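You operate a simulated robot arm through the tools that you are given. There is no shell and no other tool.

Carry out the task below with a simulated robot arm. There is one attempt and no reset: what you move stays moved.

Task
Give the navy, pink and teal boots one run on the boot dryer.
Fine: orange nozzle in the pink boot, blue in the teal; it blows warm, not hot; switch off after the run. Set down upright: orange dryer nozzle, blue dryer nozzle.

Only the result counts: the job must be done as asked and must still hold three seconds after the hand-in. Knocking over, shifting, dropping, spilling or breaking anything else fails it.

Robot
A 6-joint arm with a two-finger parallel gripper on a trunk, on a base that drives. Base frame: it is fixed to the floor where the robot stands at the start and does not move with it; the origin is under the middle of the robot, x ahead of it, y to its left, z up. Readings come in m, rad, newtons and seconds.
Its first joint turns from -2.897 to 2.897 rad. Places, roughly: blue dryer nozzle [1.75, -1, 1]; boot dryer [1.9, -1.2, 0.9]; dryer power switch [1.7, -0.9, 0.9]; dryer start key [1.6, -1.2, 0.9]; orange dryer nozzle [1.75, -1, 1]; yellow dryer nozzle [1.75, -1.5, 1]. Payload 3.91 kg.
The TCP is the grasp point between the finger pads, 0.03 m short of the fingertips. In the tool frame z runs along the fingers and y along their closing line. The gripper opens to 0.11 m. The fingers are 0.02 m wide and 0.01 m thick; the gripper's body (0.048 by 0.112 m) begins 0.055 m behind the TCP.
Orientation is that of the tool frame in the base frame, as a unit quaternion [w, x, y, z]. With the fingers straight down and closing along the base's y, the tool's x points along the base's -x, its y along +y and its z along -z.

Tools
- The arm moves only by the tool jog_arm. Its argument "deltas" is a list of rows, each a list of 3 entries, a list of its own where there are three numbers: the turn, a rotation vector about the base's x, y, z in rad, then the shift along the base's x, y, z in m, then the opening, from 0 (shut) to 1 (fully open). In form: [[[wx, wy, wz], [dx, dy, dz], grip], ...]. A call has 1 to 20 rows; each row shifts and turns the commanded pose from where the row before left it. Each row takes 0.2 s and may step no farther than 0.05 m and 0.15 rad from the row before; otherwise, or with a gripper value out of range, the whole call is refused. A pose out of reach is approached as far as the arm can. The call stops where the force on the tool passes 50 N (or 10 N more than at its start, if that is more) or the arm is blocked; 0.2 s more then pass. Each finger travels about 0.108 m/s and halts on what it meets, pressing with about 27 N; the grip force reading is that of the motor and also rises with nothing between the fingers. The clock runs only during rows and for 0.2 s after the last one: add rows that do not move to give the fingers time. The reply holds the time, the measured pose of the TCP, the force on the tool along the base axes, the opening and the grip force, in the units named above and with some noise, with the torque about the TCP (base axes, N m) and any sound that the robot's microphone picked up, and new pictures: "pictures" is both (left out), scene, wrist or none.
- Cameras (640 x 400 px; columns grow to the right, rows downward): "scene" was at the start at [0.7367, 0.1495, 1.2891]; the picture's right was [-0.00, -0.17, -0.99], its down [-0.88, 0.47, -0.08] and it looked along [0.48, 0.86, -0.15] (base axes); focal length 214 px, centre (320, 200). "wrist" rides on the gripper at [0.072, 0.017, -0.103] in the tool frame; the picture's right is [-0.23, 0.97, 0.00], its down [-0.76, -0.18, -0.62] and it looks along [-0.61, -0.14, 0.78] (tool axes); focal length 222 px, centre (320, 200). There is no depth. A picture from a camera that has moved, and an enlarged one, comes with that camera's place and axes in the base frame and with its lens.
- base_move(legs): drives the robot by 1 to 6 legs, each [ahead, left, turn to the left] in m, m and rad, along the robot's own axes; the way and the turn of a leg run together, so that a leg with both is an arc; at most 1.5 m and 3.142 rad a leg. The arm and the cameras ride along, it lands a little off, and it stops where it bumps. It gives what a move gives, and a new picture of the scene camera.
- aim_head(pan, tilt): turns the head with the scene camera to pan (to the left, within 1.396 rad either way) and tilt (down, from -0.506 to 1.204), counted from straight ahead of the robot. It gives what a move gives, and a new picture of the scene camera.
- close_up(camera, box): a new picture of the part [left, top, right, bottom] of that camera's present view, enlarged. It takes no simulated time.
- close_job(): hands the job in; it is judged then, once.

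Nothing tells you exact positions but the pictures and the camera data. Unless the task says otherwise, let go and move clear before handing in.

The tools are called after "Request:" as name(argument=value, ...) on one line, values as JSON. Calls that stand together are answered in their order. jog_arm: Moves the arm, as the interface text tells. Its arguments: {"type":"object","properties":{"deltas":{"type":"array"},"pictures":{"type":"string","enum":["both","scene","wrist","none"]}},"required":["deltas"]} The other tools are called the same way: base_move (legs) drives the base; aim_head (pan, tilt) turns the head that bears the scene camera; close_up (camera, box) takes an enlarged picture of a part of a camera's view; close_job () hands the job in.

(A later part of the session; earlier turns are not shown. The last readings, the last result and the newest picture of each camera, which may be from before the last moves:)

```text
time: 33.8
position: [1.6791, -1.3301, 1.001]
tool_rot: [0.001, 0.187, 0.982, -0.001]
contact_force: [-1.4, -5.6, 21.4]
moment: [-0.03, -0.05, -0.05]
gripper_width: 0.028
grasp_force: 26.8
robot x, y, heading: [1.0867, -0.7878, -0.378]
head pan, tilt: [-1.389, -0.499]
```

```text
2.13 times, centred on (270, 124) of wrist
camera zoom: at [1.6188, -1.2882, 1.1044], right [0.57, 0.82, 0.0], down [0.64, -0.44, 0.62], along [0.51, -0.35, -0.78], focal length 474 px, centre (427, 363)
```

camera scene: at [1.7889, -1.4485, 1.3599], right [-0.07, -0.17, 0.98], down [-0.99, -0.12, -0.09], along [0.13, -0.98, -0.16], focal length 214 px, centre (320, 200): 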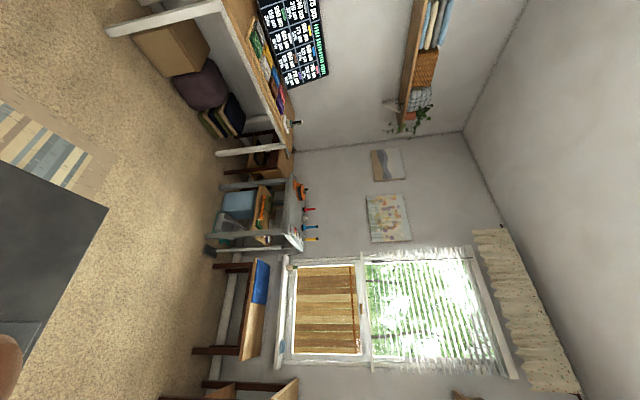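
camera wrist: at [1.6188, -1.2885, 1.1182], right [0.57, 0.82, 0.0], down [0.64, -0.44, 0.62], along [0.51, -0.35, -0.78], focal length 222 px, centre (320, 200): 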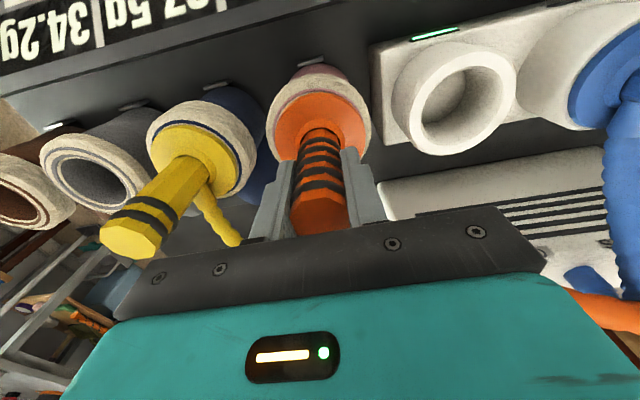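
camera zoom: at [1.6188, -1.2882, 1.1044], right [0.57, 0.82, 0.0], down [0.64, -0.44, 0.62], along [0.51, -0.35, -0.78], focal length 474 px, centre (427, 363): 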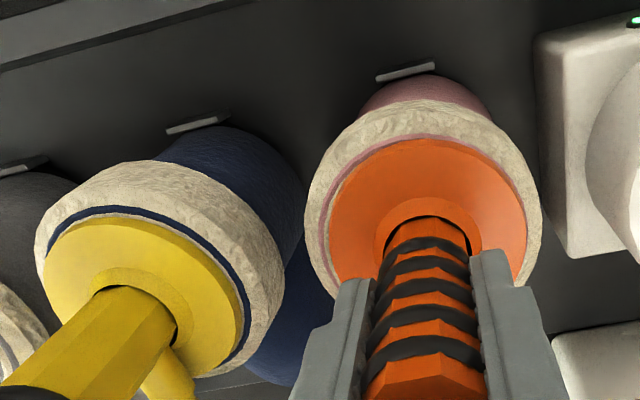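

The flange is seated on the pink boot (22 N reaction). I'll ease off, then open the fingers moderately and rise.

Request:
jog_arm(deltas=[[[0, 0, 0], [0, 0, 0.003], 0.0], [[0, 0, 0], [0, 0, 0.0], 0.0], [[0, 0, 0], [0, 0, 0], 0.35], [[0, 0, 0], [0, 0, 0], 0.5], [[0, 0, 0], [0, 0, 0], 0.6], [[0, 0, 0], [0, 0, 0], 0.6]], pictures="wrist")

```text
time: 35.2
position: [1.6805, -1.3298, 1.0027]
tool_rot: [0.0, 0.186, 0.983, 0.0]
contact_force: [0.2, 1.3, 0.0]
moment: [0.0, -0.03, 0.01]
gripper_width: 0.0661
grasp_force: 0.0
robot x, y, heading: [1.0893, -0.7892, -0.371]
head pan, tilt: [-1.389, -0.499]
camera wrist: at [1.6195, -1.2882, 1.1067], right [0.57, 0.82, 0.0], down [0.64, -0.44, 0.62], along [0.51, -0.35, -0.78], focal length 222 px, centre (320, 200)
```

wrist: 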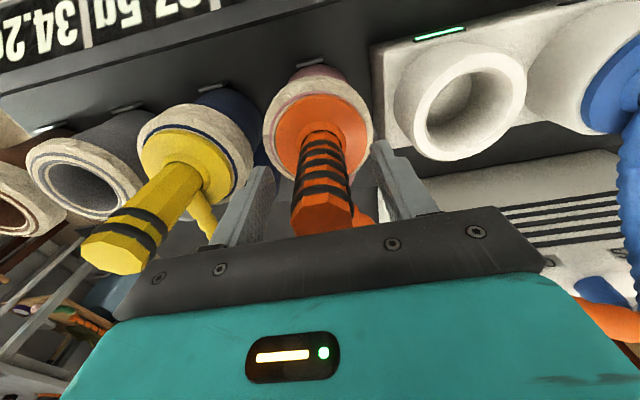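

Orange stands upright in the pink boot. Rising and moving over to the blue nozzle.

Request:
jog_arm(deltas=[[[0, 0, 0], [0, 0, 0.04], 0.6], [[0, 0, 0], [0, 0, 0.04], 0.6], [[0, 0, 0], [0, 0, 0.04], 0.6], [[0, 0, 0], [0, 0, 0.03], 0.75], [[0, 0, 0], [0.0177, 0.0427, 0], 0.75], [[0, 0, 0], [0.0177, 0.0427, 0], 0.75], [[0, 0, 0], [0.0177, 0.0427, 0], 0.75], [[0, 0, 0], [0.0177, 0.0427, 0], 0.75], [[0, 0, 0], [0.0177, 0.0427, 0], 0.75], [[0, 0, 0], [0, 0, 0], 0.75]], pictures="both")

```text
time: 37.4
position: [1.772, -1.1158, 1.1506]
tool_rot: [0.0, 0.187, 0.982, -0.001]
contact_force: [0.9, -0.1, 0.7]
moment: [-0.01, 0.04, -0.01]
gripper_width: 0.0827
grasp_force: 0.1
robot x, y, heading: [1.0837, -0.7842, -0.376]
head pan, tilt: [-1.389, -0.499]
camera scene: at [1.8859, -1.2327, 1.2689], right [-0.07, -0.17, 0.98], down [-0.99, -0.12, -0.09], along [0.13, -0.98, -0.16], focal length 214 px, centre (320, 200)
camera wrist: at [1.7099, -1.0743, 1.2554], right [0.57, 0.82, 0.0], down [0.64, -0.44, 0.62], along [0.51, -0.35, -0.78], focal length 222 px, centre (320, 200)
```

scene: 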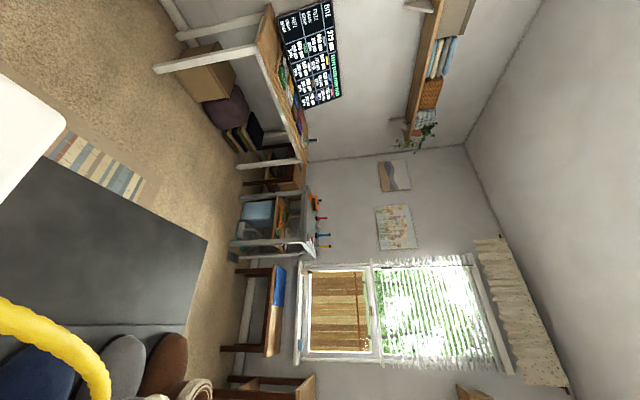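
wrist: 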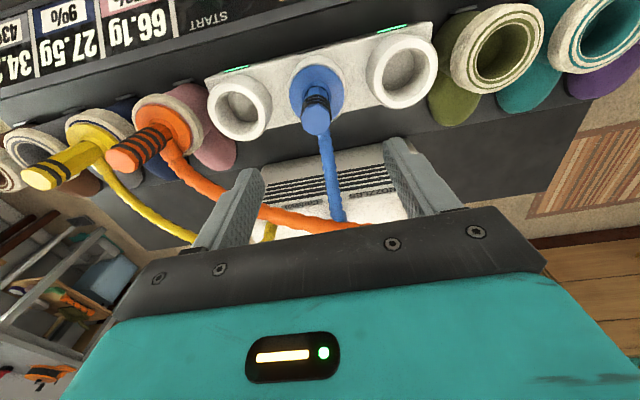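

Orange's cup lamp is now green and its hose lies clear. The gripper is centred over blue; descending and grasping.

Request:
jog_arm(deltas=[[[0, 0, 0], [-0.001, -0.001, -0.04], 0.75], [[0, 0, 0], [0, 0, -0.04], 0.75], [[0, 0, 0], [0, 0, -0.04], 0.75], [[0, 0, 0], [0, 0, -0.024], 0.75], [[0, 0, 0], [0, 0, 0], 0.75]], pictures="wrist")

```text
time: 38.6
position: [1.7672, -1.1179, 1.0077]
tool_rot: [0.001, 0.187, 0.982, 0.0]
contact_force: [0.5, 0.6, -1.0]
moment: [-0.03, 0.02, 0.03]
gripper_width: 0.0825
grasp_force: 0.1
robot x, y, heading: [1.0871, -0.7875, -0.374]
head pan, tilt: [-1.389, -0.499]
camera wrist: at [1.7078, -1.076, 1.1116], right [0.57, 0.82, 0.0], down [0.64, -0.44, 0.62], along [0.51, -0.35, -0.78], focal length 222 px, centre (320, 200)
```

wrist: 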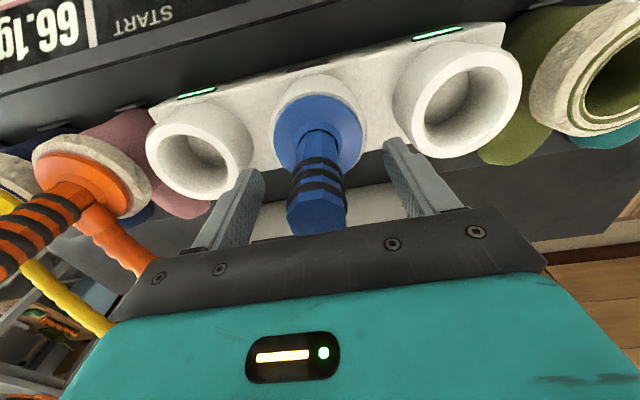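

Request:
jog_arm(deltas=[[[0, 0, 0], [0, 0, 0], 0.3], [[0, 0, 0], [0, 0, 0], 0.15], [[0, 0, 0], [0, 0, 0], 0.05], [[0, 0, 0], [0, 0, 0], 0.0], [[0, 0, 0], [0, 0, 0], 0.0], [[0, 0, 0], [0, 0, 0.03], 0.0], [[0, 0, 0], [0, 0, 0.03], 0.0], [[0, 0, 0], [0, 0, 0.03], 0.0], [[0, 0, 0], [0, 0, 0.03], 0.0], [[0, 0, 0], [0, 0, 0], 0.0]], pictures="wrist")

```text
time: 40.8
position: [1.7681, -1.1179, 1.1304]
tool_rot: [0.0, 0.187, 0.982, 0.0]
contact_force: [-0.1, -0.4, -2.0]
moment: [0.03, 0.01, -0.01]
gripper_width: 0.0281
grasp_force: 27.4
robot x, y, heading: [1.0859, -0.7867, -0.375]
head pan, tilt: [-1.389, -0.499]
camera wrist: at [1.7067, -1.0753, 1.2341], right [0.57, 0.82, 0.0], down [0.64, -0.44, 0.62], along [0.51, -0.35, -0.78], focal length 222 px, centre (320, 200)
```

wrist: 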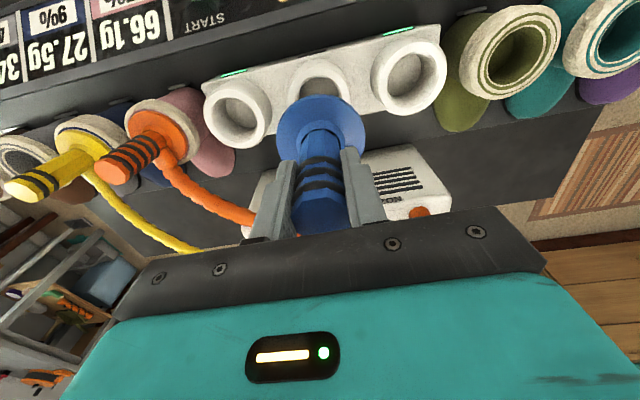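

Blue is lifted cleanly. I'll raise a bit more and carry it left over the teal boot.

Request:
jog_arm(deltas=[[[0, 0, 0], [0, 0, 0.04], 0.0], [[0, 0, 0], [0.0163, 0.0394, 0], 0.0], [[0, 0, 0], [0.0163, 0.0394, 0], 0.0], [[0, 0, 0], [0.0163, 0.0394, 0], 0.0], [[0, 0, 0], [0.0163, 0.0394, 0], 0.0], [[0, 0, 0], [0.0163, 0.0394, 0], 0.0], [[0, 0, 0], [0.0163, 0.0394, 0], 0.0], [[0, 0, 0], [0.0163, 0.0394, 0], 0.0], [[0, 0, 0], [0.0163, 0.0394, 0], 0.0], [[0, 0, 0], [0, 0, 0], 0.0], [[0, 0, 0], [0, 0, -0.03], 0.0], [[0, 0, 0], [0, 0, 0], 0.0]], pictures="wrist")

Request:
close_up(camera="wrist", box=[220, 30, 420, 155])

```text
time: 43.4
position: [1.8984, -0.8032, 1.1395]
tool_rot: [0.0, 0.186, 0.983, 0.0]
contact_force: [0.5, 0.6, -1.6]
moment: [-0.02, 0.02, -0.01]
gripper_width: 0.0281
grasp_force: 26.8
robot x, y, heading: [1.0861, -0.7867, -0.372]
head pan, tilt: [-1.389, -0.499]
camera wrist: at [1.8379, -0.762, 1.2425], right [0.57, 0.82, 0.0], down [0.64, -0.44, 0.62], along [0.51, -0.35, -0.78], focal length 222 px, centre (320, 200)
```

wrist: 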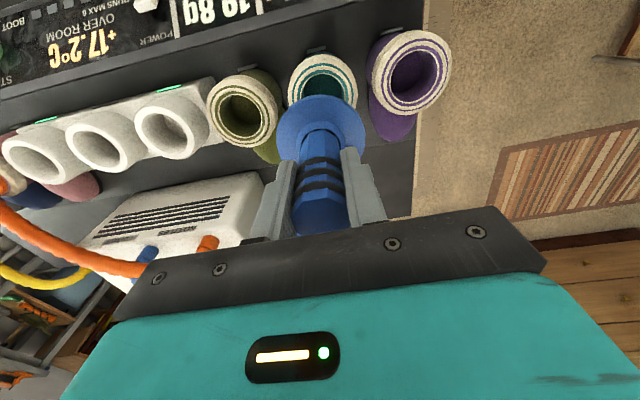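

```text
3.20 times, centred on (320, 92) of wrist
camera zoom: at [1.8379, -0.762, 1.2425], right [0.57, 0.82, 0.0], down [0.64, -0.44, 0.62], along [0.51, -0.35, -0.78], focal length 711 px, centre (320, 544)
```

zoom: 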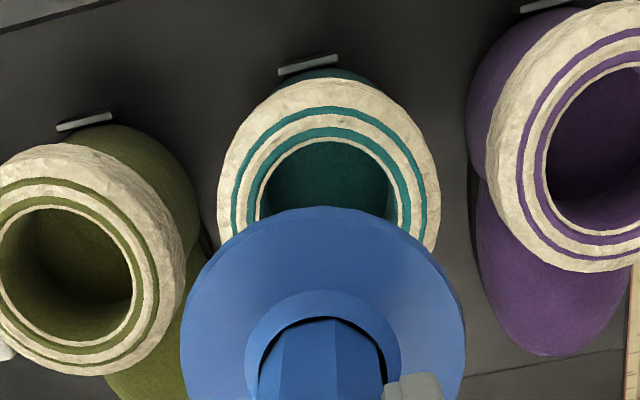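

The teal opening is centred about 4 mm left of the nozzle axis. Correcting and descending.

Request:
jog_arm(deltas=[[[0, 0, 0], [0.0004, 0.0035, 0], 0.0], [[0, 0, 0], [0, 0, -0.02], 0.0], [[0, 0, 0], [0, 0, -0.02], 0.0], [[0, 0, 0], [0, 0, -0.02], 0.0], [[0, 0, 0], [0, 0, 0], 0.0]], pictures="none")

Request:
close_up(camera="wrist", box=[220, 30, 420, 155])

```text
time: 44.6
position: [1.899, -0.7984, 1.0785]
tool_rot: [0.0, 0.186, 0.982, 0.001]
contact_force: [0.0, -0.1, -1.2]
moment: [0.0, 0.02, -0.01]
gripper_width: 0.0282
grasp_force: 27.0
robot x, y, heading: [1.088, -0.7905, -0.374]
head pan, tilt: [-1.389, -0.499]
```

```text
3.20 times, centred on (320, 92) of wrist
camera zoom: at [1.8384, -0.7565, 1.1827], right [0.57, 0.82, 0.0], down [0.64, -0.44, 0.62], along [0.51, -0.35, -0.78], focal length 711 px, centre (320, 544)
```

zoom: 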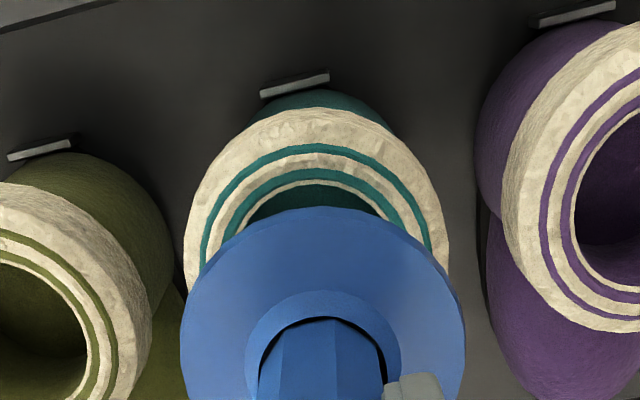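

Well centred now. Continuing down until it seats.

Request:
jog_arm(deltas=[[[0, 0, 0], [0, 0, -0.015], 0.0], [[0, 0, 0], [0, 0, -0.015], 0.0], [[0, 0, 0], [0, 0, -0.015], 0.0], [[0, 0, 0], [0, 0, -0.01], 0.0], [[0, 0, 0], [0, 0, 0], 0.0]], pictures="none")

Request:
close_up(camera="wrist", box=[220, 30, 420, 155])

```text
time: 45.8
position: [1.8983, -0.8, 1.0229]
tool_rot: [-0.001, 0.187, 0.982, 0.0]
contact_force: [0.2, -0.3, -0.3]
moment: [0.02, -0.01, 0.0]
gripper_width: 0.028
grasp_force: 26.8
robot x, y, heading: [1.0851, -0.7835, -0.375]
head pan, tilt: [-1.389, -0.499]
```

```text
3.20 times, centred on (320, 92) of wrist
camera zoom: at [1.8376, -0.7577, 1.1267], right [0.57, 0.82, 0.0], down [0.64, -0.44, 0.62], along [0.51, -0.35, -0.78], focal length 711 px, centre (320, 544)
```

zoom: 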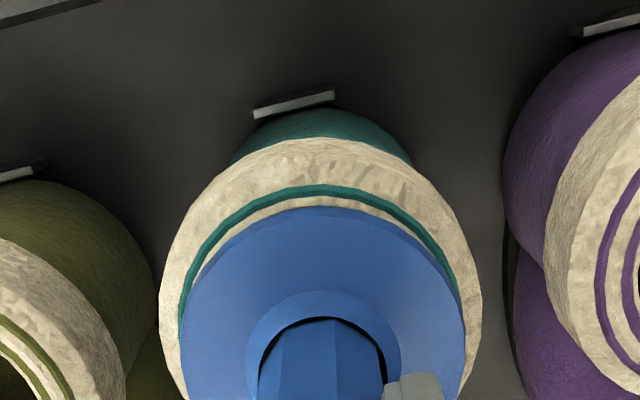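

Request:
jog_arm(deltas=[[[0, 0, 0], [0, 0, -0.006], 0.0], [[0, 0, 0], [0, 0, -0.004], 0.0], [[0, 0, 0], [0, 0, -0.003], 0.0], [[0, 0, 0], [0, 0, 0], 0.0]], pictures="none")

Request:
jog_arm(deltas=[[[0, 0, 0], [0, 0, -0.002], 0.0], [[0, 0, 0], [0, 0, 0], 0.0]], pictures="none")

```text
time: 46.8
position: [1.9003, -0.799, 1.01]
tool_rot: [0.001, 0.186, 0.983, 0.0]
contact_force: [0.4, 0.8, 0.3]
moment: [0.0, 0.01, 0.03]
gripper_width: 0.0284
grasp_force: 26.9
robot x, y, heading: [1.0866, -0.7904, -0.377]
head pan, tilt: [-1.389, -0.499]
```

```text
time: 47.4
position: [1.8984, -0.7988, 1.0105]
tool_rot: [0.0, 0.186, 0.982, 0.0]
contact_force: [-0.5, -0.2, -1.3]
moment: [0.0, -0.03, -0.04]
gripper_width: 0.0282
grasp_force: 27.7
robot x, y, heading: [1.0858, -0.7863, -0.379]
head pan, tilt: [-1.389, -0.499]
```

Still free; a few more 2 mm steps until contact.

Request:
jog_arm(deltas=[[[0, 0, 0], [0, 0, -0.002], 0.0], [[0, 0, 0], [0, 0, 0], 0.0]], pictures="none")

Request:
jog_arm(deltas=[[[0, 0, 0], [0, 0, -0.002], 0.0], [[0, 0, 0], [0, 0, 0], 0.0]], pictures="none")

Request:
close_up(camera="wrist", box=[170, 30, 470, 217])

```text
time: 48.0
position: [1.8988, -0.7992, 1.0066]
tool_rot: [0.001, 0.186, 0.983, 0.0]
contact_force: [6.7, -2.0, 16.1]
moment: [-0.1, -0.06, 0.04]
gripper_width: 0.0283
grasp_force: 26.6
robot x, y, heading: [1.0888, -0.7919, -0.377]
head pan, tilt: [-1.389, -0.499]
```

```text
time: 48.6
position: [1.8984, -0.7978, 1.0051]
tool_rot: [0.0, 0.186, 0.982, -0.001]
contact_force: [0.6, 0.9, 21.0]
moment: [-0.06, -0.1, 0.01]
gripper_width: 0.0282
grasp_force: 26.8
robot x, y, heading: [1.0857, -0.7879, -0.375]
head pan, tilt: [-1.389, -0.499]
```

```text
2.13 times, centred on (320, 124) of wrist
camera zoom: at [1.8369, -0.7565, 1.109], right [0.57, 0.82, 0.0], down [0.64, -0.44, 0.62], along [0.51, -0.35, -0.78], focal length 474 px, centre (320, 363)
```

zoom: 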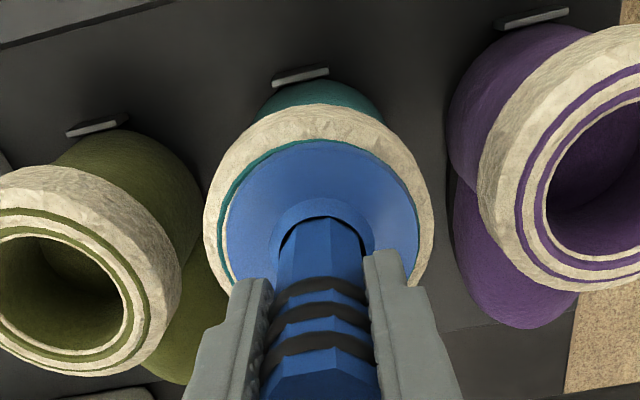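

Seated with about 20 N. Easing off, releasing and rising.

Request:
jog_arm(deltas=[[[0, 0, 0], [0, 0, 0.002], 0.0], [[0, 0, 0], [0, 0, 0], 0.0], [[0, 0, 0], [0, 0, 0], 0.35], [[0, 0, 0], [0, 0, 0], 0.5], [[0, 0, 0], [0, 0, 0], 0.65], [[0, 0, 0], [0, 0, 0], 0.65], [[0, 0, 0], [0, 0, 0.04], 0.65], [[0, 0, 0], [0, 0, 0.04], 0.65], [[0, 0, 0], [0, 0, 0.04], 0.65], [[0, 0, 0], [0, 0, 0.04], 0.65], [[0, 0, 0], [0, 0, 0], 0.65]], pictures="wrist")

```text
time: 51.0
position: [1.8973, -0.7983, 1.1678]
tool_rot: [0.0, 0.186, 0.982, 0.0]
contact_force: [-0.3, -0.4, 0.0]
moment: [-0.01, 0.01, 0.01]
gripper_width: 0.0715
grasp_force: 0.0
robot x, y, heading: [1.085, -0.7877, -0.375]
head pan, tilt: [-1.389, -0.499]
camera wrist: at [1.8376, -0.7558, 1.2714], right [0.57, 0.82, 0.0], down [0.64, -0.44, 0.62], along [0.51, -0.35, -0.78], focal length 222 px, centre (320, 200)
```

wrist: 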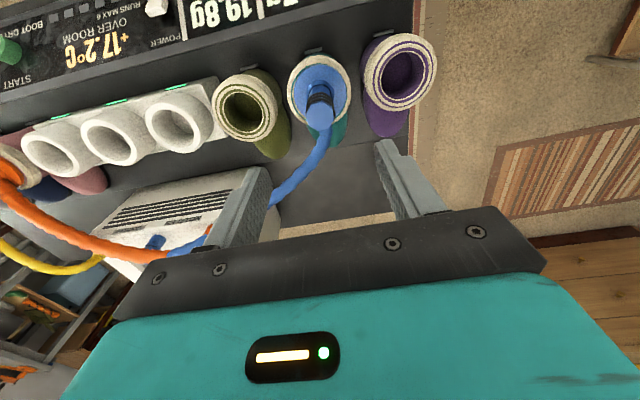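

All three cup lamps are green: orange in pink, blue in teal, yellow in navy. Now I'll pull back over the panel and inspect the power switch and start key.

Request:
jog_arm(deltas=[[[0, 0, 0], [0, 0, 0.03], 0.65], [[0, 0, 0], [-0.0402, -0.0245, 0], 0.4], [[0, 0, 0], [-0.0402, -0.0245, 0], 0.2], [[0, 0, 0], [-0.0402, -0.0245, 0], 0.0], [[0, 0, 0], [-0.0402, -0.0245, 0], 0.0], [[0, 0, 0], [-0.0402, -0.0245, 0], 0.0], [[0, 0, 0], [-0.0402, -0.0245, 0], 0.0], [[0, 0, 0], [-0.0402, -0.0245, 0], 0.0], [[0, 0, 0], [-0.0402, -0.0245, 0], 0.0], [[0, 0, 0], [-0.0402, -0.0245, 0], 0.0], [[0, 0, 0], [0, 0, 0], 0.0]], pictures="wrist")

Request:
aim_head(pan=0.0, tilt=-0.1)

Request:
close_up(camera="scene", box=[0, 0, 640, 400])

```text
time: 53.4
position: [1.5358, -1.0204, 1.1946]
tool_rot: [0.0, 0.186, 0.983, 0.0]
contact_force: [0.7, -0.1, 0.5]
moment: [0.0, 0.02, 0.02]
gripper_width: 0.0001
grasp_force: 27.0
robot x, y, heading: [1.0868, -0.7862, -0.373]
head pan, tilt: [-1.389, -0.499]
camera wrist: at [1.475, -0.9782, 1.2995], right [0.57, 0.82, 0.0], down [0.64, -0.44, 0.62], along [0.51, -0.35, -0.78], focal length 222 px, centre (320, 200)
```

wrist: 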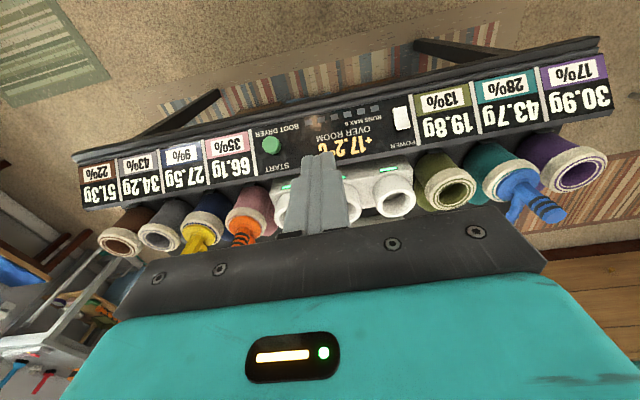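

```text
time: 55.0
position: [1.5357, -1.0199, 1.1959]
tool_rot: [0.0, 0.187, 0.982, -0.001]
contact_force: [0.0, -0.1, 0.1]
moment: [0.0, 0.0, 0.03]
gripper_width: 0.0
grasp_force: 26.8
robot x, y, heading: [1.0873, -0.7872, -0.373]
head pan, tilt: [0.0, -0.099]
camera scene: at [1.6463, -1.0638, 1.2381], right [-0.37, -0.93, 0.0], down [-0.93, 0.36, -0.1], along [0.09, -0.04, -0.99], focal length 214 px, centre (320, 200)
```

scene: 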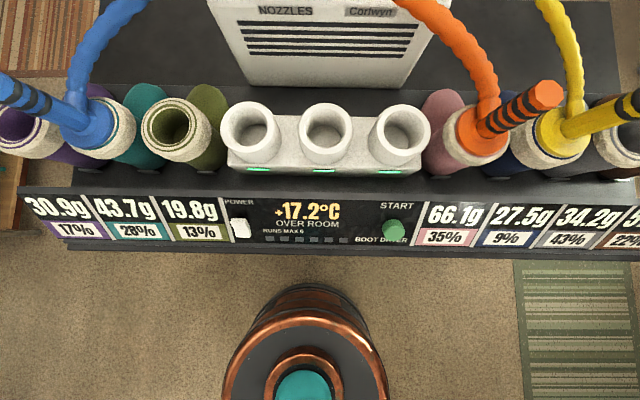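

```text
1.00 times, centred on (320, 200) of scene (not enlarged: the box is as wide or as high as the picture)
camera zoom: at [1.6463, -1.0638, 1.2381], right [-0.37, -0.93, 0.0], down [-0.93, 0.36, -0.1], along [0.09, -0.04, -0.99], focal length 214 px, centre (320, 200)
```

zoom: 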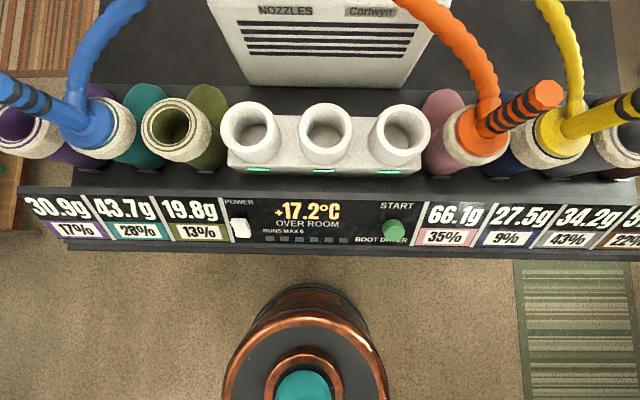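

I have a clean overhead of the panel. Zooming on the power switch, start key and lamps.

Request:
close_up(camera="scene", box=[215, 150, 435, 255])

Request:
close_up(camera="scene", box=[220, 190, 270, 250])

Request:
close_up(camera="scene", box=[360, 190, 430, 250])

Request:
close_up(camera="wrist", box=[230, 80, 430, 205])

```text
2.91 times, centred on (325, 202) of scene
camera zoom: at [1.6463, -1.0638, 1.2381], right [-0.37, -0.93, 0.0], down [-0.93, 0.36, -0.1], along [0.09, -0.04, -0.99], focal length 624 px, centre (306, 193)
```

zoom: 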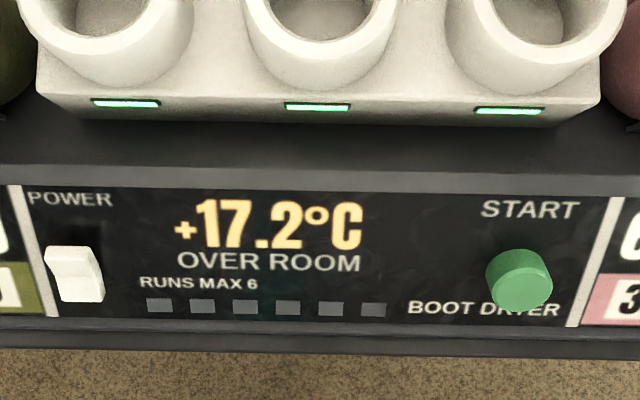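

```text
6.67 times, centred on (245, 220) of scene
camera zoom: at [1.6463, -1.0638, 1.2381], right [-0.37, -0.93, 0.0], down [-0.93, 0.36, -0.1], along [0.09, -0.04, -0.99], focal length 1430 px, centre (820, 67)
```

zoom: 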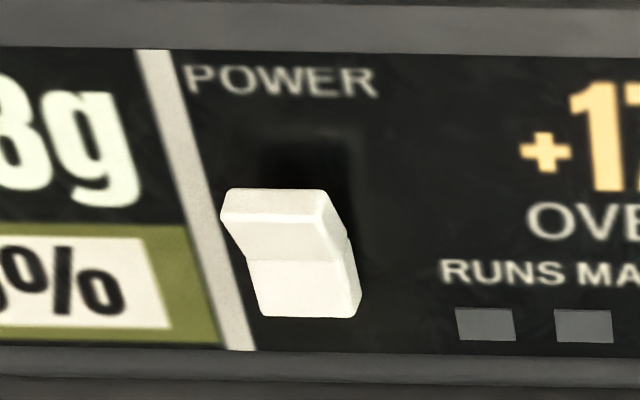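

```text
6.67 times, centred on (395, 220) of scene
camera zoom: at [1.6463, -1.0638, 1.2381], right [-0.37, -0.93, 0.0], down [-0.93, 0.36, -0.1], along [0.09, -0.04, -0.99], focal length 1430 px, centre (-180, 67)
```

zoom: 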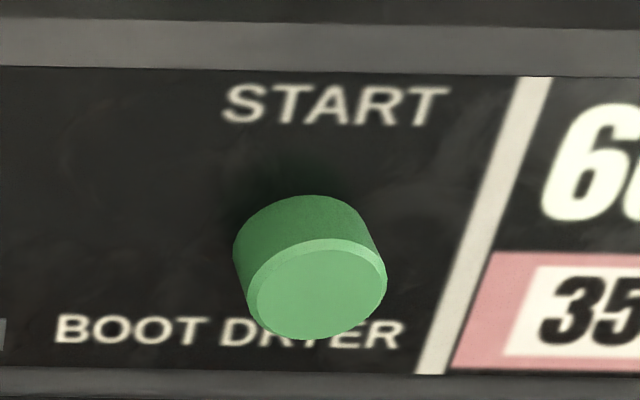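

```text
3.20 times, centred on (330, 142) of wrist
camera zoom: at [1.4753, -0.9781, 1.2995], right [0.57, 0.82, 0.0], down [0.64, -0.44, 0.62], along [0.51, -0.35, -0.78], focal length 711 px, centre (288, 384)
```

zoom: 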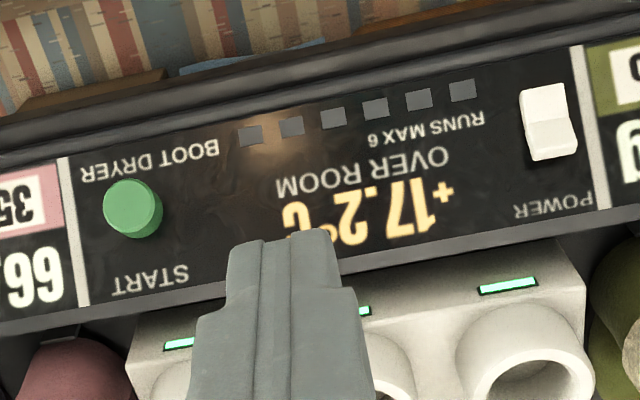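

Cap of the start key triangulates to about (F 1.899, L -0.518, z 0.870), on a panel whose face slopes about 40° from horizontal. I'll tilt the closed gripper to press along its normal and come to about 5 cm off the key.

Request:
jog_arm(deltas=[[[-0.051, -0.1303, 0], [0, 0, 0], 0], [[-0.051, -0.1303, 0], [0, 0, 0], 0], [[-0.051, -0.1303, 0], [0, 0, 0], 0], [[-0.051, -0.1303, 0], [0, 0, 0], 0], [[-0.051, -0.1303, 0], [-0.001, -0.0452, 0], 0], [[0, 0, 0], [-0.001, -0.0452, 0], 0], [[0, 0, 0], [-0.001, -0.0452, 0], 0], [[0, 0, 0], [0, 0, -0.044], 0], [[0, 0, 0], [0, 0, -0.044], 0], [[0, 0, 0], [0, 0, -0.044], 0], [[0, 0, 0], [0, 0, -0.044], 0], [[0, 0, 0], [0, 0, -0.04], 0], [[0, 0, 0], [0, 0, -0.04], 0], [[0, 0, 0], [0, 0, 0], 0]], pictures="both")

```text
time: 58.0
position: [1.5332, -1.1525, 0.9391]
tool_rot: [0.337, 0.175, 0.923, -0.063]
contact_force: [0.2, 0.6, -0.6]
moment: [0.02, -0.02, 0.04]
gripper_width: 0.0001
grasp_force: 27.7
robot x, y, heading: [1.0822, -0.7908, -0.37]
head pan, tilt: [0.0, -0.099]
camera scene: at [1.5923, -1.1764, 1.0487], right [-0.37, -0.93, 0.0], down [-0.65, 0.26, -0.72], along [0.67, -0.26, -0.7], focal length 214 px, centre (320, 200)
camera wrist: at [1.4269, -1.093, 0.9728], right [0.52, 0.84, 0.15], down [0.1, -0.23, 0.97], along [0.85, -0.49, -0.21], focal length 222 px, centre (320, 200)
```

scene: 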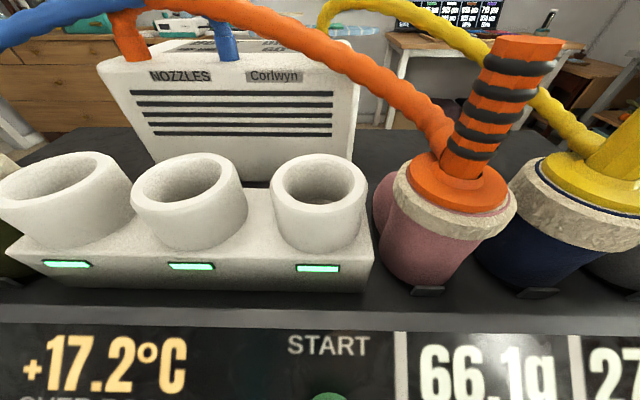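
wrist: 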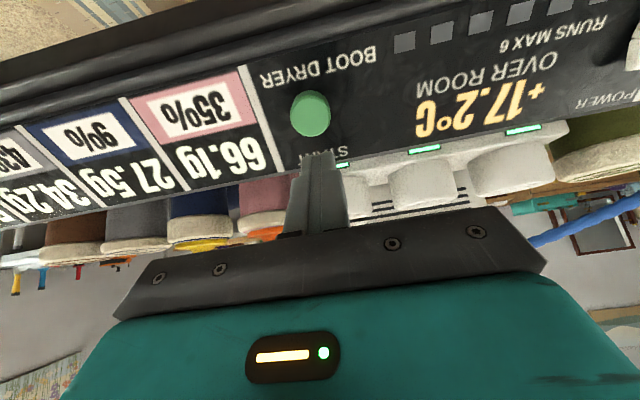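

The key is visible just ahead of the fingertips. Zooming to align precisely.

Request:
close_up(camera="wrist", box=[240, 50, 400, 220])

```text
2.35 times, centred on (320, 135) of wrist
camera zoom: at [1.4269, -1.093, 0.9728], right [0.52, 0.84, 0.15], down [0.1, -0.23, 0.97], along [0.85, -0.49, -0.21], focal length 523 px, centre (320, 353)
```

zoom: 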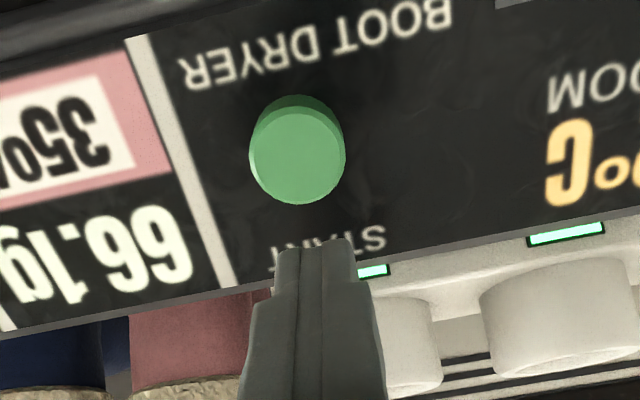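

Aligning to the key's centre, then a last look before pressing.

Request:
jog_arm(deltas=[[[0, 0, 0], [0.0045, -0.0083, -0.021], 0], [[0, 0, 0], [0, 0, 0], 0]], pictures="wrist")

Request:
close_up(camera="wrist", box=[240, 50, 400, 220])

```text
time: 58.6
position: [1.5392, -1.1619, 0.9177]
tool_rot: [0.336, 0.176, 0.923, -0.063]
contact_force: [0.3, -0.3, 0.4]
moment: [0.01, 0.0, 0.01]
gripper_width: 0.0
grasp_force: 26.9
robot x, y, heading: [1.0846, -0.7911, -0.367]
head pan, tilt: [0.0, -0.099]
camera wrist: at [1.432, -1.1017, 0.9516], right [0.52, 0.84, 0.15], down [0.1, -0.23, 0.97], along [0.85, -0.49, -0.21], focal length 222 px, centre (320, 200)
```

wrist: 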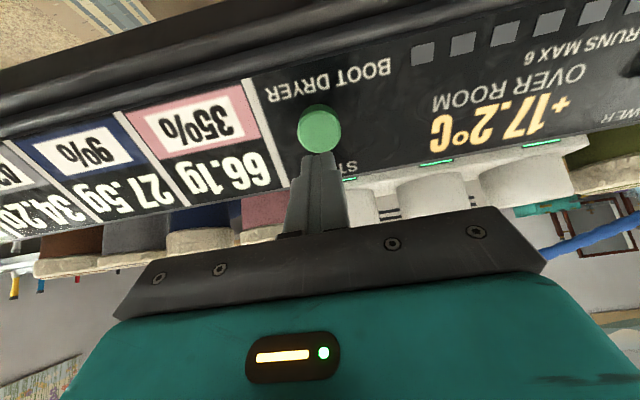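

```text
2.35 times, centred on (320, 135) of wrist
camera zoom: at [1.432, -1.1017, 0.9516], right [0.52, 0.84, 0.15], down [0.1, -0.23, 0.97], along [0.85, -0.49, -0.21], focal length 523 px, centre (320, 353)
```

zoom: 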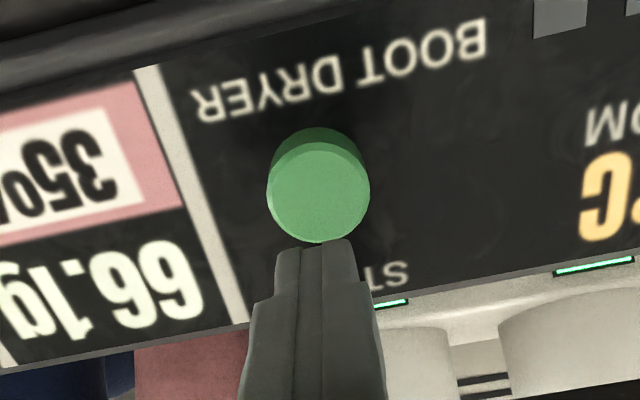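

The fingertips are lined up with the key. Approaching along its normal.

Request:
jog_arm(deltas=[[[0, 0, 0], [0.0059, -0.0023, -0.0077], 0], [[0, 0, 0], [0.0059, -0.0023, -0.0077], 0], [[0, 0, 0], [0.0059, -0.0023, -0.0077], 0], [[0, 0, 0], [0.003, -0.0012, -0.0039], 0], [[0, 0, 0], [0, 0, 0], 0]], pictures="wrist")

Request:
close_up(camera="wrist", box=[240, 50, 400, 220])

```text
time: 59.8
position: [1.5595, -1.1704, 0.8905]
tool_rot: [0.336, 0.175, 0.923, -0.063]
contact_force: [-0.3, 0.6, 0.0]
moment: [0.02, -0.04, -0.04]
gripper_width: 0.0
grasp_force: 27.0
robot x, y, heading: [1.084, -0.7902, -0.371]
head pan, tilt: [0.0, -0.099]
camera wrist: at [1.4524, -1.1103, 0.925], right [0.52, 0.84, 0.15], down [0.1, -0.23, 0.97], along [0.85, -0.49, -0.21], focal length 222 px, centre (320, 200)
```

wrist: 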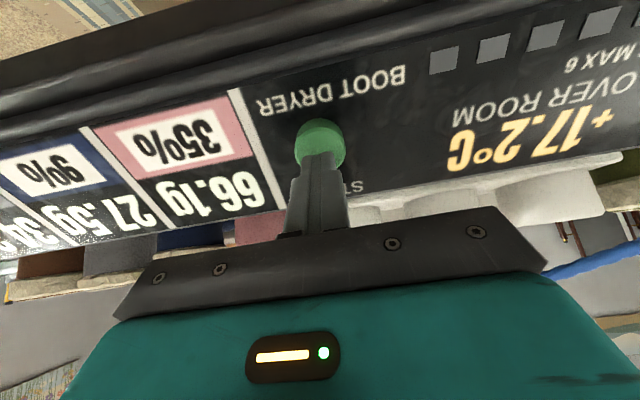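

```text
2.35 times, centred on (320, 135) of wrist
camera zoom: at [1.4524, -1.1103, 0.925], right [0.52, 0.84, 0.15], down [0.1, -0.23, 0.97], along [0.85, -0.49, -0.21], focal length 523 px, centre (320, 353)
```

zoom: 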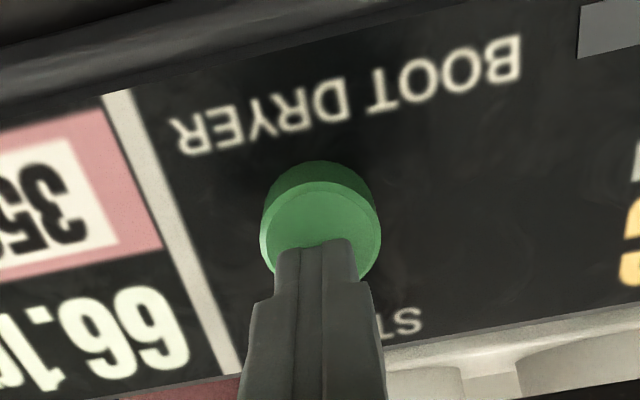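

About 1–2 cm to contact, well centred. Pressing in small steps and watching the force and sound.

Request:
jog_arm(deltas=[[[0, 0, 0], [0.003, -0.0012, -0.0039], 0], [[0, 0, 0], [0.003, -0.0012, -0.0039], 0], [[0, 0, 0], [0.003, -0.0012, -0.0039], 0], [[0, 0, 0], [0, 0, 0], 0]], pictures="wrist")

```text
time: 60.8
position: [1.567, -1.1732, 0.8831]
tool_rot: [0.337, 0.175, 0.923, -0.064]
contact_force: [-16.6, 10.7, 20.8]
moment: [0.08, 0.05, 0.05]
gripper_width: 0.0
grasp_force: 27.4
robot x, y, heading: [1.0885, -0.7896, -0.378]
head pan, tilt: [0.0, -0.099]
heard: click
camera wrist: at [1.46, -1.1137, 0.9148], right [0.52, 0.84, 0.15], down [0.1, -0.23, 0.97], along [0.85, -0.49, -0.21], focal length 222 px, centre (320, 200)
```

wrist: 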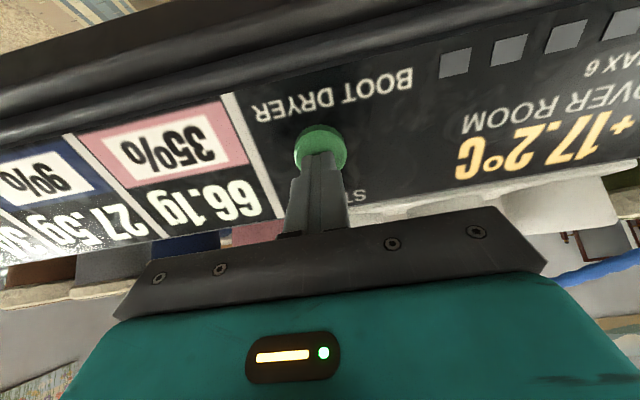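

A click was heard: the start key registered. Backing off along the normal to watch the display.

Request:
jog_arm(deltas=[[[0, 0, 0], [-0.0118, 0.0046, 0.0154], 0], [[0, 0, 0], [-0.0118, 0.0046, 0.0154], 0], [[0, 0, 0], [-0.0118, 0.0046, 0.0154], 0], [[0, 0, 0], [-0.0118, 0.0046, 0.0154], 0], [[0, 0, 0], [0, 0, 0], 0]], pictures="both")

```text
time: 62.0
position: [1.5204, -1.1558, 0.9415]
tool_rot: [0.337, 0.176, 0.923, -0.063]
contact_force: [0.1, -0.2, -0.2]
moment: [-0.01, 0.0, 0.0]
gripper_width: 0.0001
grasp_force: 27.5
robot x, y, heading: [1.0885, -0.7852, -0.371]
head pan, tilt: [0.0, -0.099]
camera scene: at [1.5794, -1.1798, 1.0513], right [-0.37, -0.93, 0.0], down [-0.65, 0.26, -0.72], along [0.67, -0.26, -0.7], focal length 214 px, centre (320, 200)
camera wrist: at [1.414, -1.0963, 0.9753], right [0.52, 0.84, 0.15], down [0.1, -0.23, 0.97], along [0.85, -0.49, -0.21], focal length 222 px, centre (320, 200)
```

scene: 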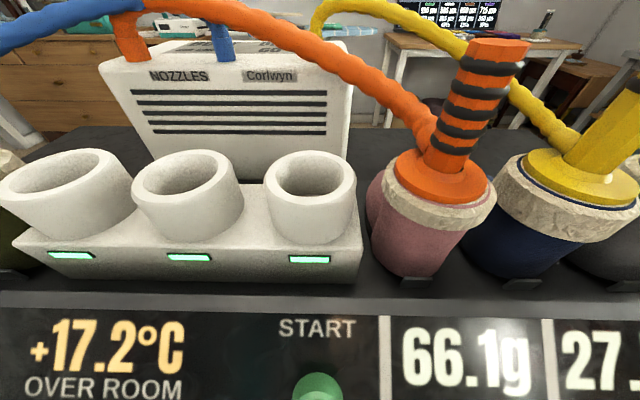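
wrist: 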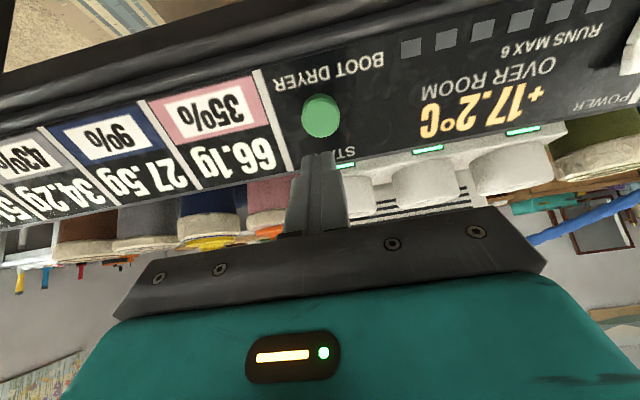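

Nothing visibly changed yet. I'll raise for a full view of the panel and wait a few seconds.

Request:
jog_arm(deltas=[[[0, 0, 0], [-0.02, 0.03, 0.03], 0], [[0, 0, 0], [-0.02, 0.03, 0.03], 0], [[0, 0, 0], [-0.02, 0.03, 0.03], 0], [[0, 0, 0], [0, 0.03, 0.03], 0], [[0, 0, 0], [0, 0, 0], 0], [[0, 0, 0], [0, 0, 0], 0], [[0, 0, 0], [0, 0, 0], 0], [[0, 0, 0], [0, 0, 0], 0], [[0, 0, 0], [0, 0, 0], 0], [[0, 0, 0], [0, 0, 0], 0]], pictures="both")

```text
time: 64.2
position: [1.4614, -1.0394, 1.0596]
tool_rot: [0.337, 0.175, 0.923, -0.063]
contact_force: [-0.2, -1.4, 0.6]
moment: [-0.01, 0.0, -0.02]
gripper_width: 0.0001
grasp_force: 27.2
robot x, y, heading: [1.0911, -0.7869, -0.374]
head pan, tilt: [0.0, -0.099]
camera scene: at [1.5197, -1.0623, 1.1693], right [-0.37, -0.93, 0.0], down [-0.65, 0.26, -0.72], along [0.67, -0.26, -0.7], focal length 214 px, centre (320, 200)
camera wrist: at [1.3543, -0.9789, 1.0933], right [0.52, 0.84, 0.15], down [0.1, -0.23, 0.97], along [0.85, -0.49, -0.21], focal length 222 px, centre (320, 200)
```

scene: 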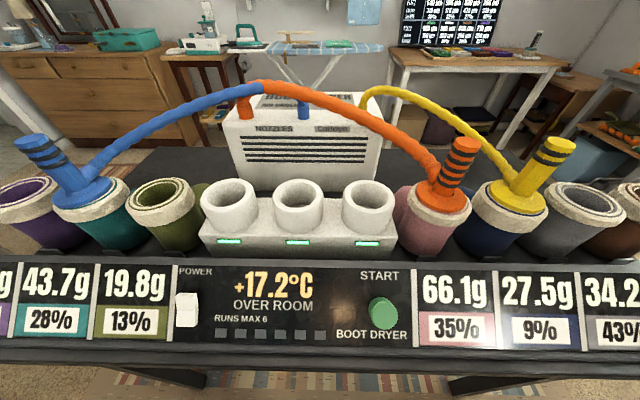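
wrist: 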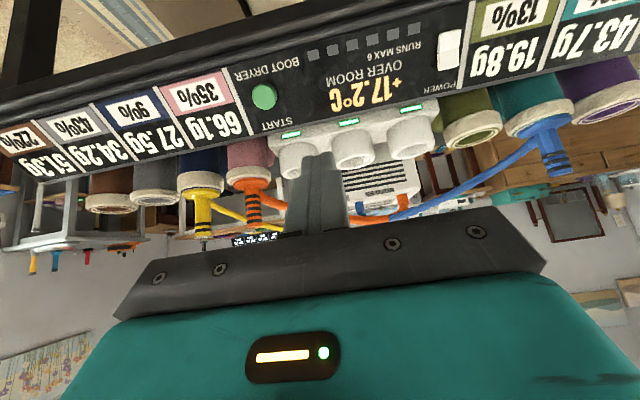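

All nozzles look right, but no run is indicated, so the power is likely still off. Zooming on the switch and indicators.

Request:
close_up(camera="scene", box=[165, 260, 285, 345])

Request:
close_up(camera="wrist", box=[400, 10, 500, 100])

Request:
close_up(camera="scene", box=[200, 260, 420, 350])

```text
4.71 times, centred on (225, 302) of scene
camera zoom: at [1.5197, -1.0623, 1.1693], right [-0.37, -0.93, 0.0], down [-0.65, 0.26, -0.72], along [0.67, -0.26, -0.7], focal length 1009 px, centre (767, -282)
```

zoom: 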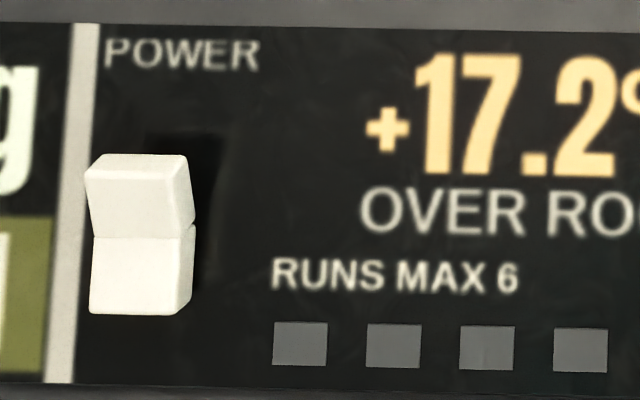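

```text
4.44 times, centred on (450, 55) of wrist
camera zoom: at [1.3543, -0.9789, 1.0933], right [0.52, 0.84, 0.15], down [0.1, -0.23, 0.97], along [0.85, -0.49, -0.21], focal length 987 px, centre (-258, 844)
```

zoom: 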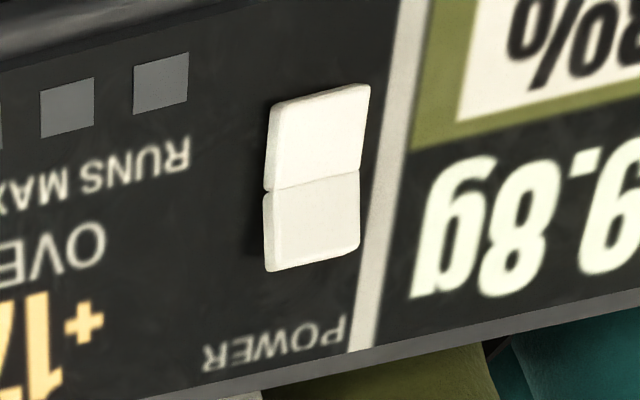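

```text
2.91 times, centred on (310, 305) of scene
camera zoom: at [1.5197, -1.0623, 1.1693], right [-0.37, -0.93, 0.0], down [-0.65, 0.26, -0.72], along [0.67, -0.26, -0.7], focal length 624 px, centre (349, -106)
```

zoom: 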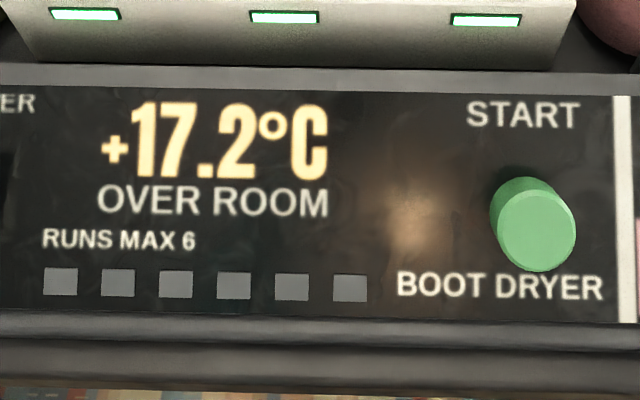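

The rocker's upper half stands proud (lower half pressed). Before touching it I'll wait a few seconds to be sure that no run is in progress.

Request:
jog_arm(deltas=[[[0, 0, 0], [0, 0, 0], 0], [[0, 0, 0], [0, 0, 0], 0], [[0, 0, 0], [0, 0, 0], 0], [[0, 0, 0], [0, 0, 0], 0], [[0, 0, 0], [0, 0, 0], 0], [[0, 0, 0], [0, 0, 0], 0], [[0, 0, 0], [0, 0, 0], 0], [[0, 0, 0], [0, 0, 0], 0], [[0, 0, 0], [0, 0, 0], 0], [[0, 0, 0], [0, 0, 0], 0], [[0, 0, 0], [0, 0, 0], 0], [[0, 0, 0], [0, 0, 0], 0], [[0, 0, 0], [0, 0, 0], 0], [[0, 0, 0], [0, 0, 0], 0], [[0, 0, 0], [0, 0, 0], 0], [[0, 0, 0], [0, 0, 0], 0], [[0, 0, 0], [0, 0, 0], 0], [[0, 0, 0], [0, 0, 0], 0], [[0, 0, 0], [0, 0, 0], 0], [[0, 0, 0], [0, 0, 0], 0]], pictures="scene")

```text
time: 68.4
position: [1.4611, -1.0389, 1.0604]
tool_rot: [0.337, 0.174, 0.923, -0.062]
contact_force: [-0.6, 0.2, -0.2]
moment: [-0.03, 0.03, 0.0]
gripper_width: 0.0
grasp_force: 26.6
robot x, y, heading: [1.0897, -0.7873, -0.369]
head pan, tilt: [0.0, -0.099]
camera scene: at [1.5197, -1.0623, 1.1693], right [-0.37, -0.93, 0.0], down [-0.65, 0.26, -0.72], along [0.67, -0.26, -0.7], focal length 214 px, centre (320, 200)
```

scene: 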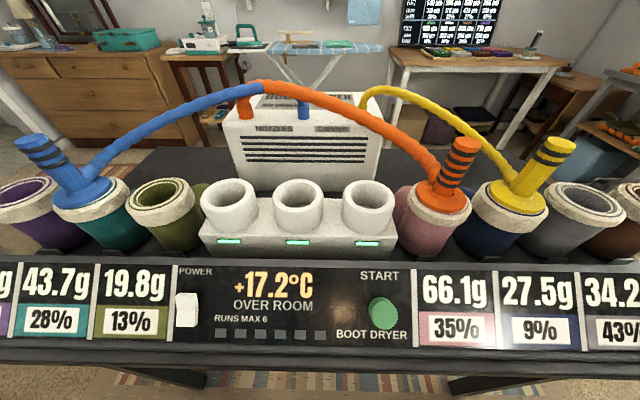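

Still nothing, so the power is off. The rocker's raised upper half is at about (F 1.907, L -0.259, z 0.872). I'll position the fingertips in front of it.

Request:
jog_arm(deltas=[[[0, 0, 0], [0.0303, 0.0197, -0.0221], 0], [[0, 0, 0], [0.0303, 0.0197, -0.0221], 0], [[0, 0, 0], [0.0303, 0.0197, -0.0221], 0], [[0, 0, 0], [0.0303, 0.0197, -0.0221], 0], [[0, 0, 0], [0.0303, 0.0197, -0.0221], 0], [[0, 0, 0], [0.03, 0.0197, -0.0221], 0], [[0, 0, 0], [0, 0, 0], 0]], pictures="wrist")

Request:
close_up(camera="wrist", box=[240, 50, 400, 220])

```text
time: 70.0
position: [1.6425, -0.9186, 0.9283]
tool_rot: [0.336, 0.174, 0.924, -0.062]
contact_force: [-0.2, -0.2, 0.3]
moment: [-0.02, -0.03, -0.02]
gripper_width: 0.0
grasp_force: 27.1
robot x, y, heading: [1.0872, -0.7913, -0.373]
head pan, tilt: [0.0, -0.099]
camera wrist: at [1.5365, -0.8583, 0.9619], right [0.52, 0.84, 0.15], down [0.1, -0.23, 0.97], along [0.85, -0.49, -0.21], focal length 222 px, centre (320, 200)
```

wrist: 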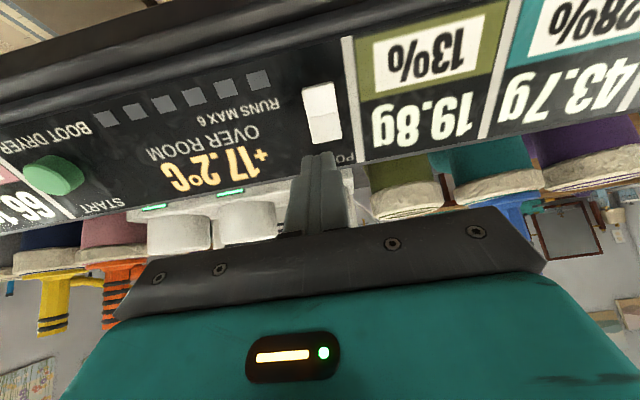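

```text
2.35 times, centred on (320, 135) of wrist
camera zoom: at [1.5365, -0.8583, 0.9619], right [0.52, 0.84, 0.15], down [0.1, -0.23, 0.97], along [0.85, -0.49, -0.21], focal length 523 px, centre (320, 353)
```

zoom: 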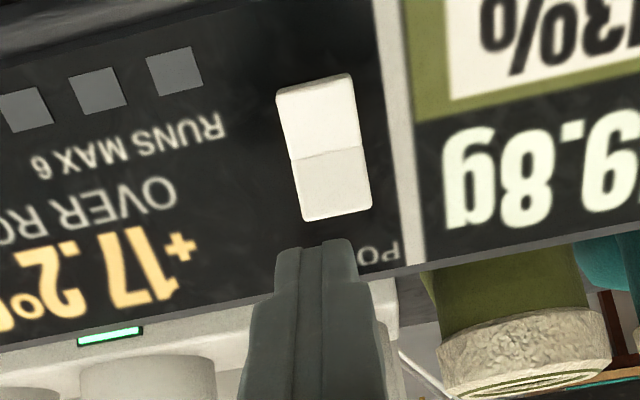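

Slight offset: the switch is about 5 mm left of the finger axis. Correcting and approaching the upper half.

Request:
jog_arm(deltas=[[[0, 0, 0], [0.0004, 0.0052, -0.0013], 0], [[0, 0, 0], [0.0059, -0.0023, -0.0077], 0], [[0, 0, 0], [0.0059, -0.0023, -0.0077], 0], [[0, 0, 0], [0.0059, -0.0023, -0.0077], 0], [[0, 0, 0], [0, 0, 0], 0]], pictures="none")

Request:
close_up(camera="wrist", box=[240, 50, 400, 220])

```text
time: 71.2
position: [1.6625, -0.9204, 0.9045]
tool_rot: [0.337, 0.174, 0.923, -0.063]
contact_force: [0.2, -0.5, -0.3]
moment: [0.01, -0.01, 0.03]
gripper_width: 0.0
grasp_force: 27.2
robot x, y, heading: [1.0908, -0.7913, -0.378]
head pan, tilt: [0.0, -0.099]
```

```text
2.35 times, centred on (320, 135) of wrist
camera zoom: at [1.5545, -0.8602, 0.9377], right [0.52, 0.84, 0.15], down [0.1, -0.23, 0.97], along [0.85, -0.49, -0.21], focal length 523 px, centre (320, 353)
```

zoom: 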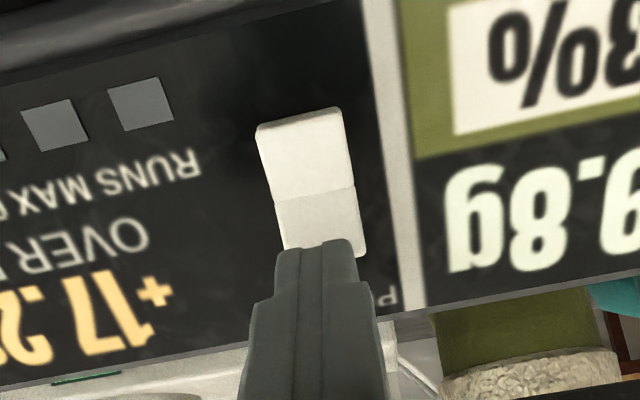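

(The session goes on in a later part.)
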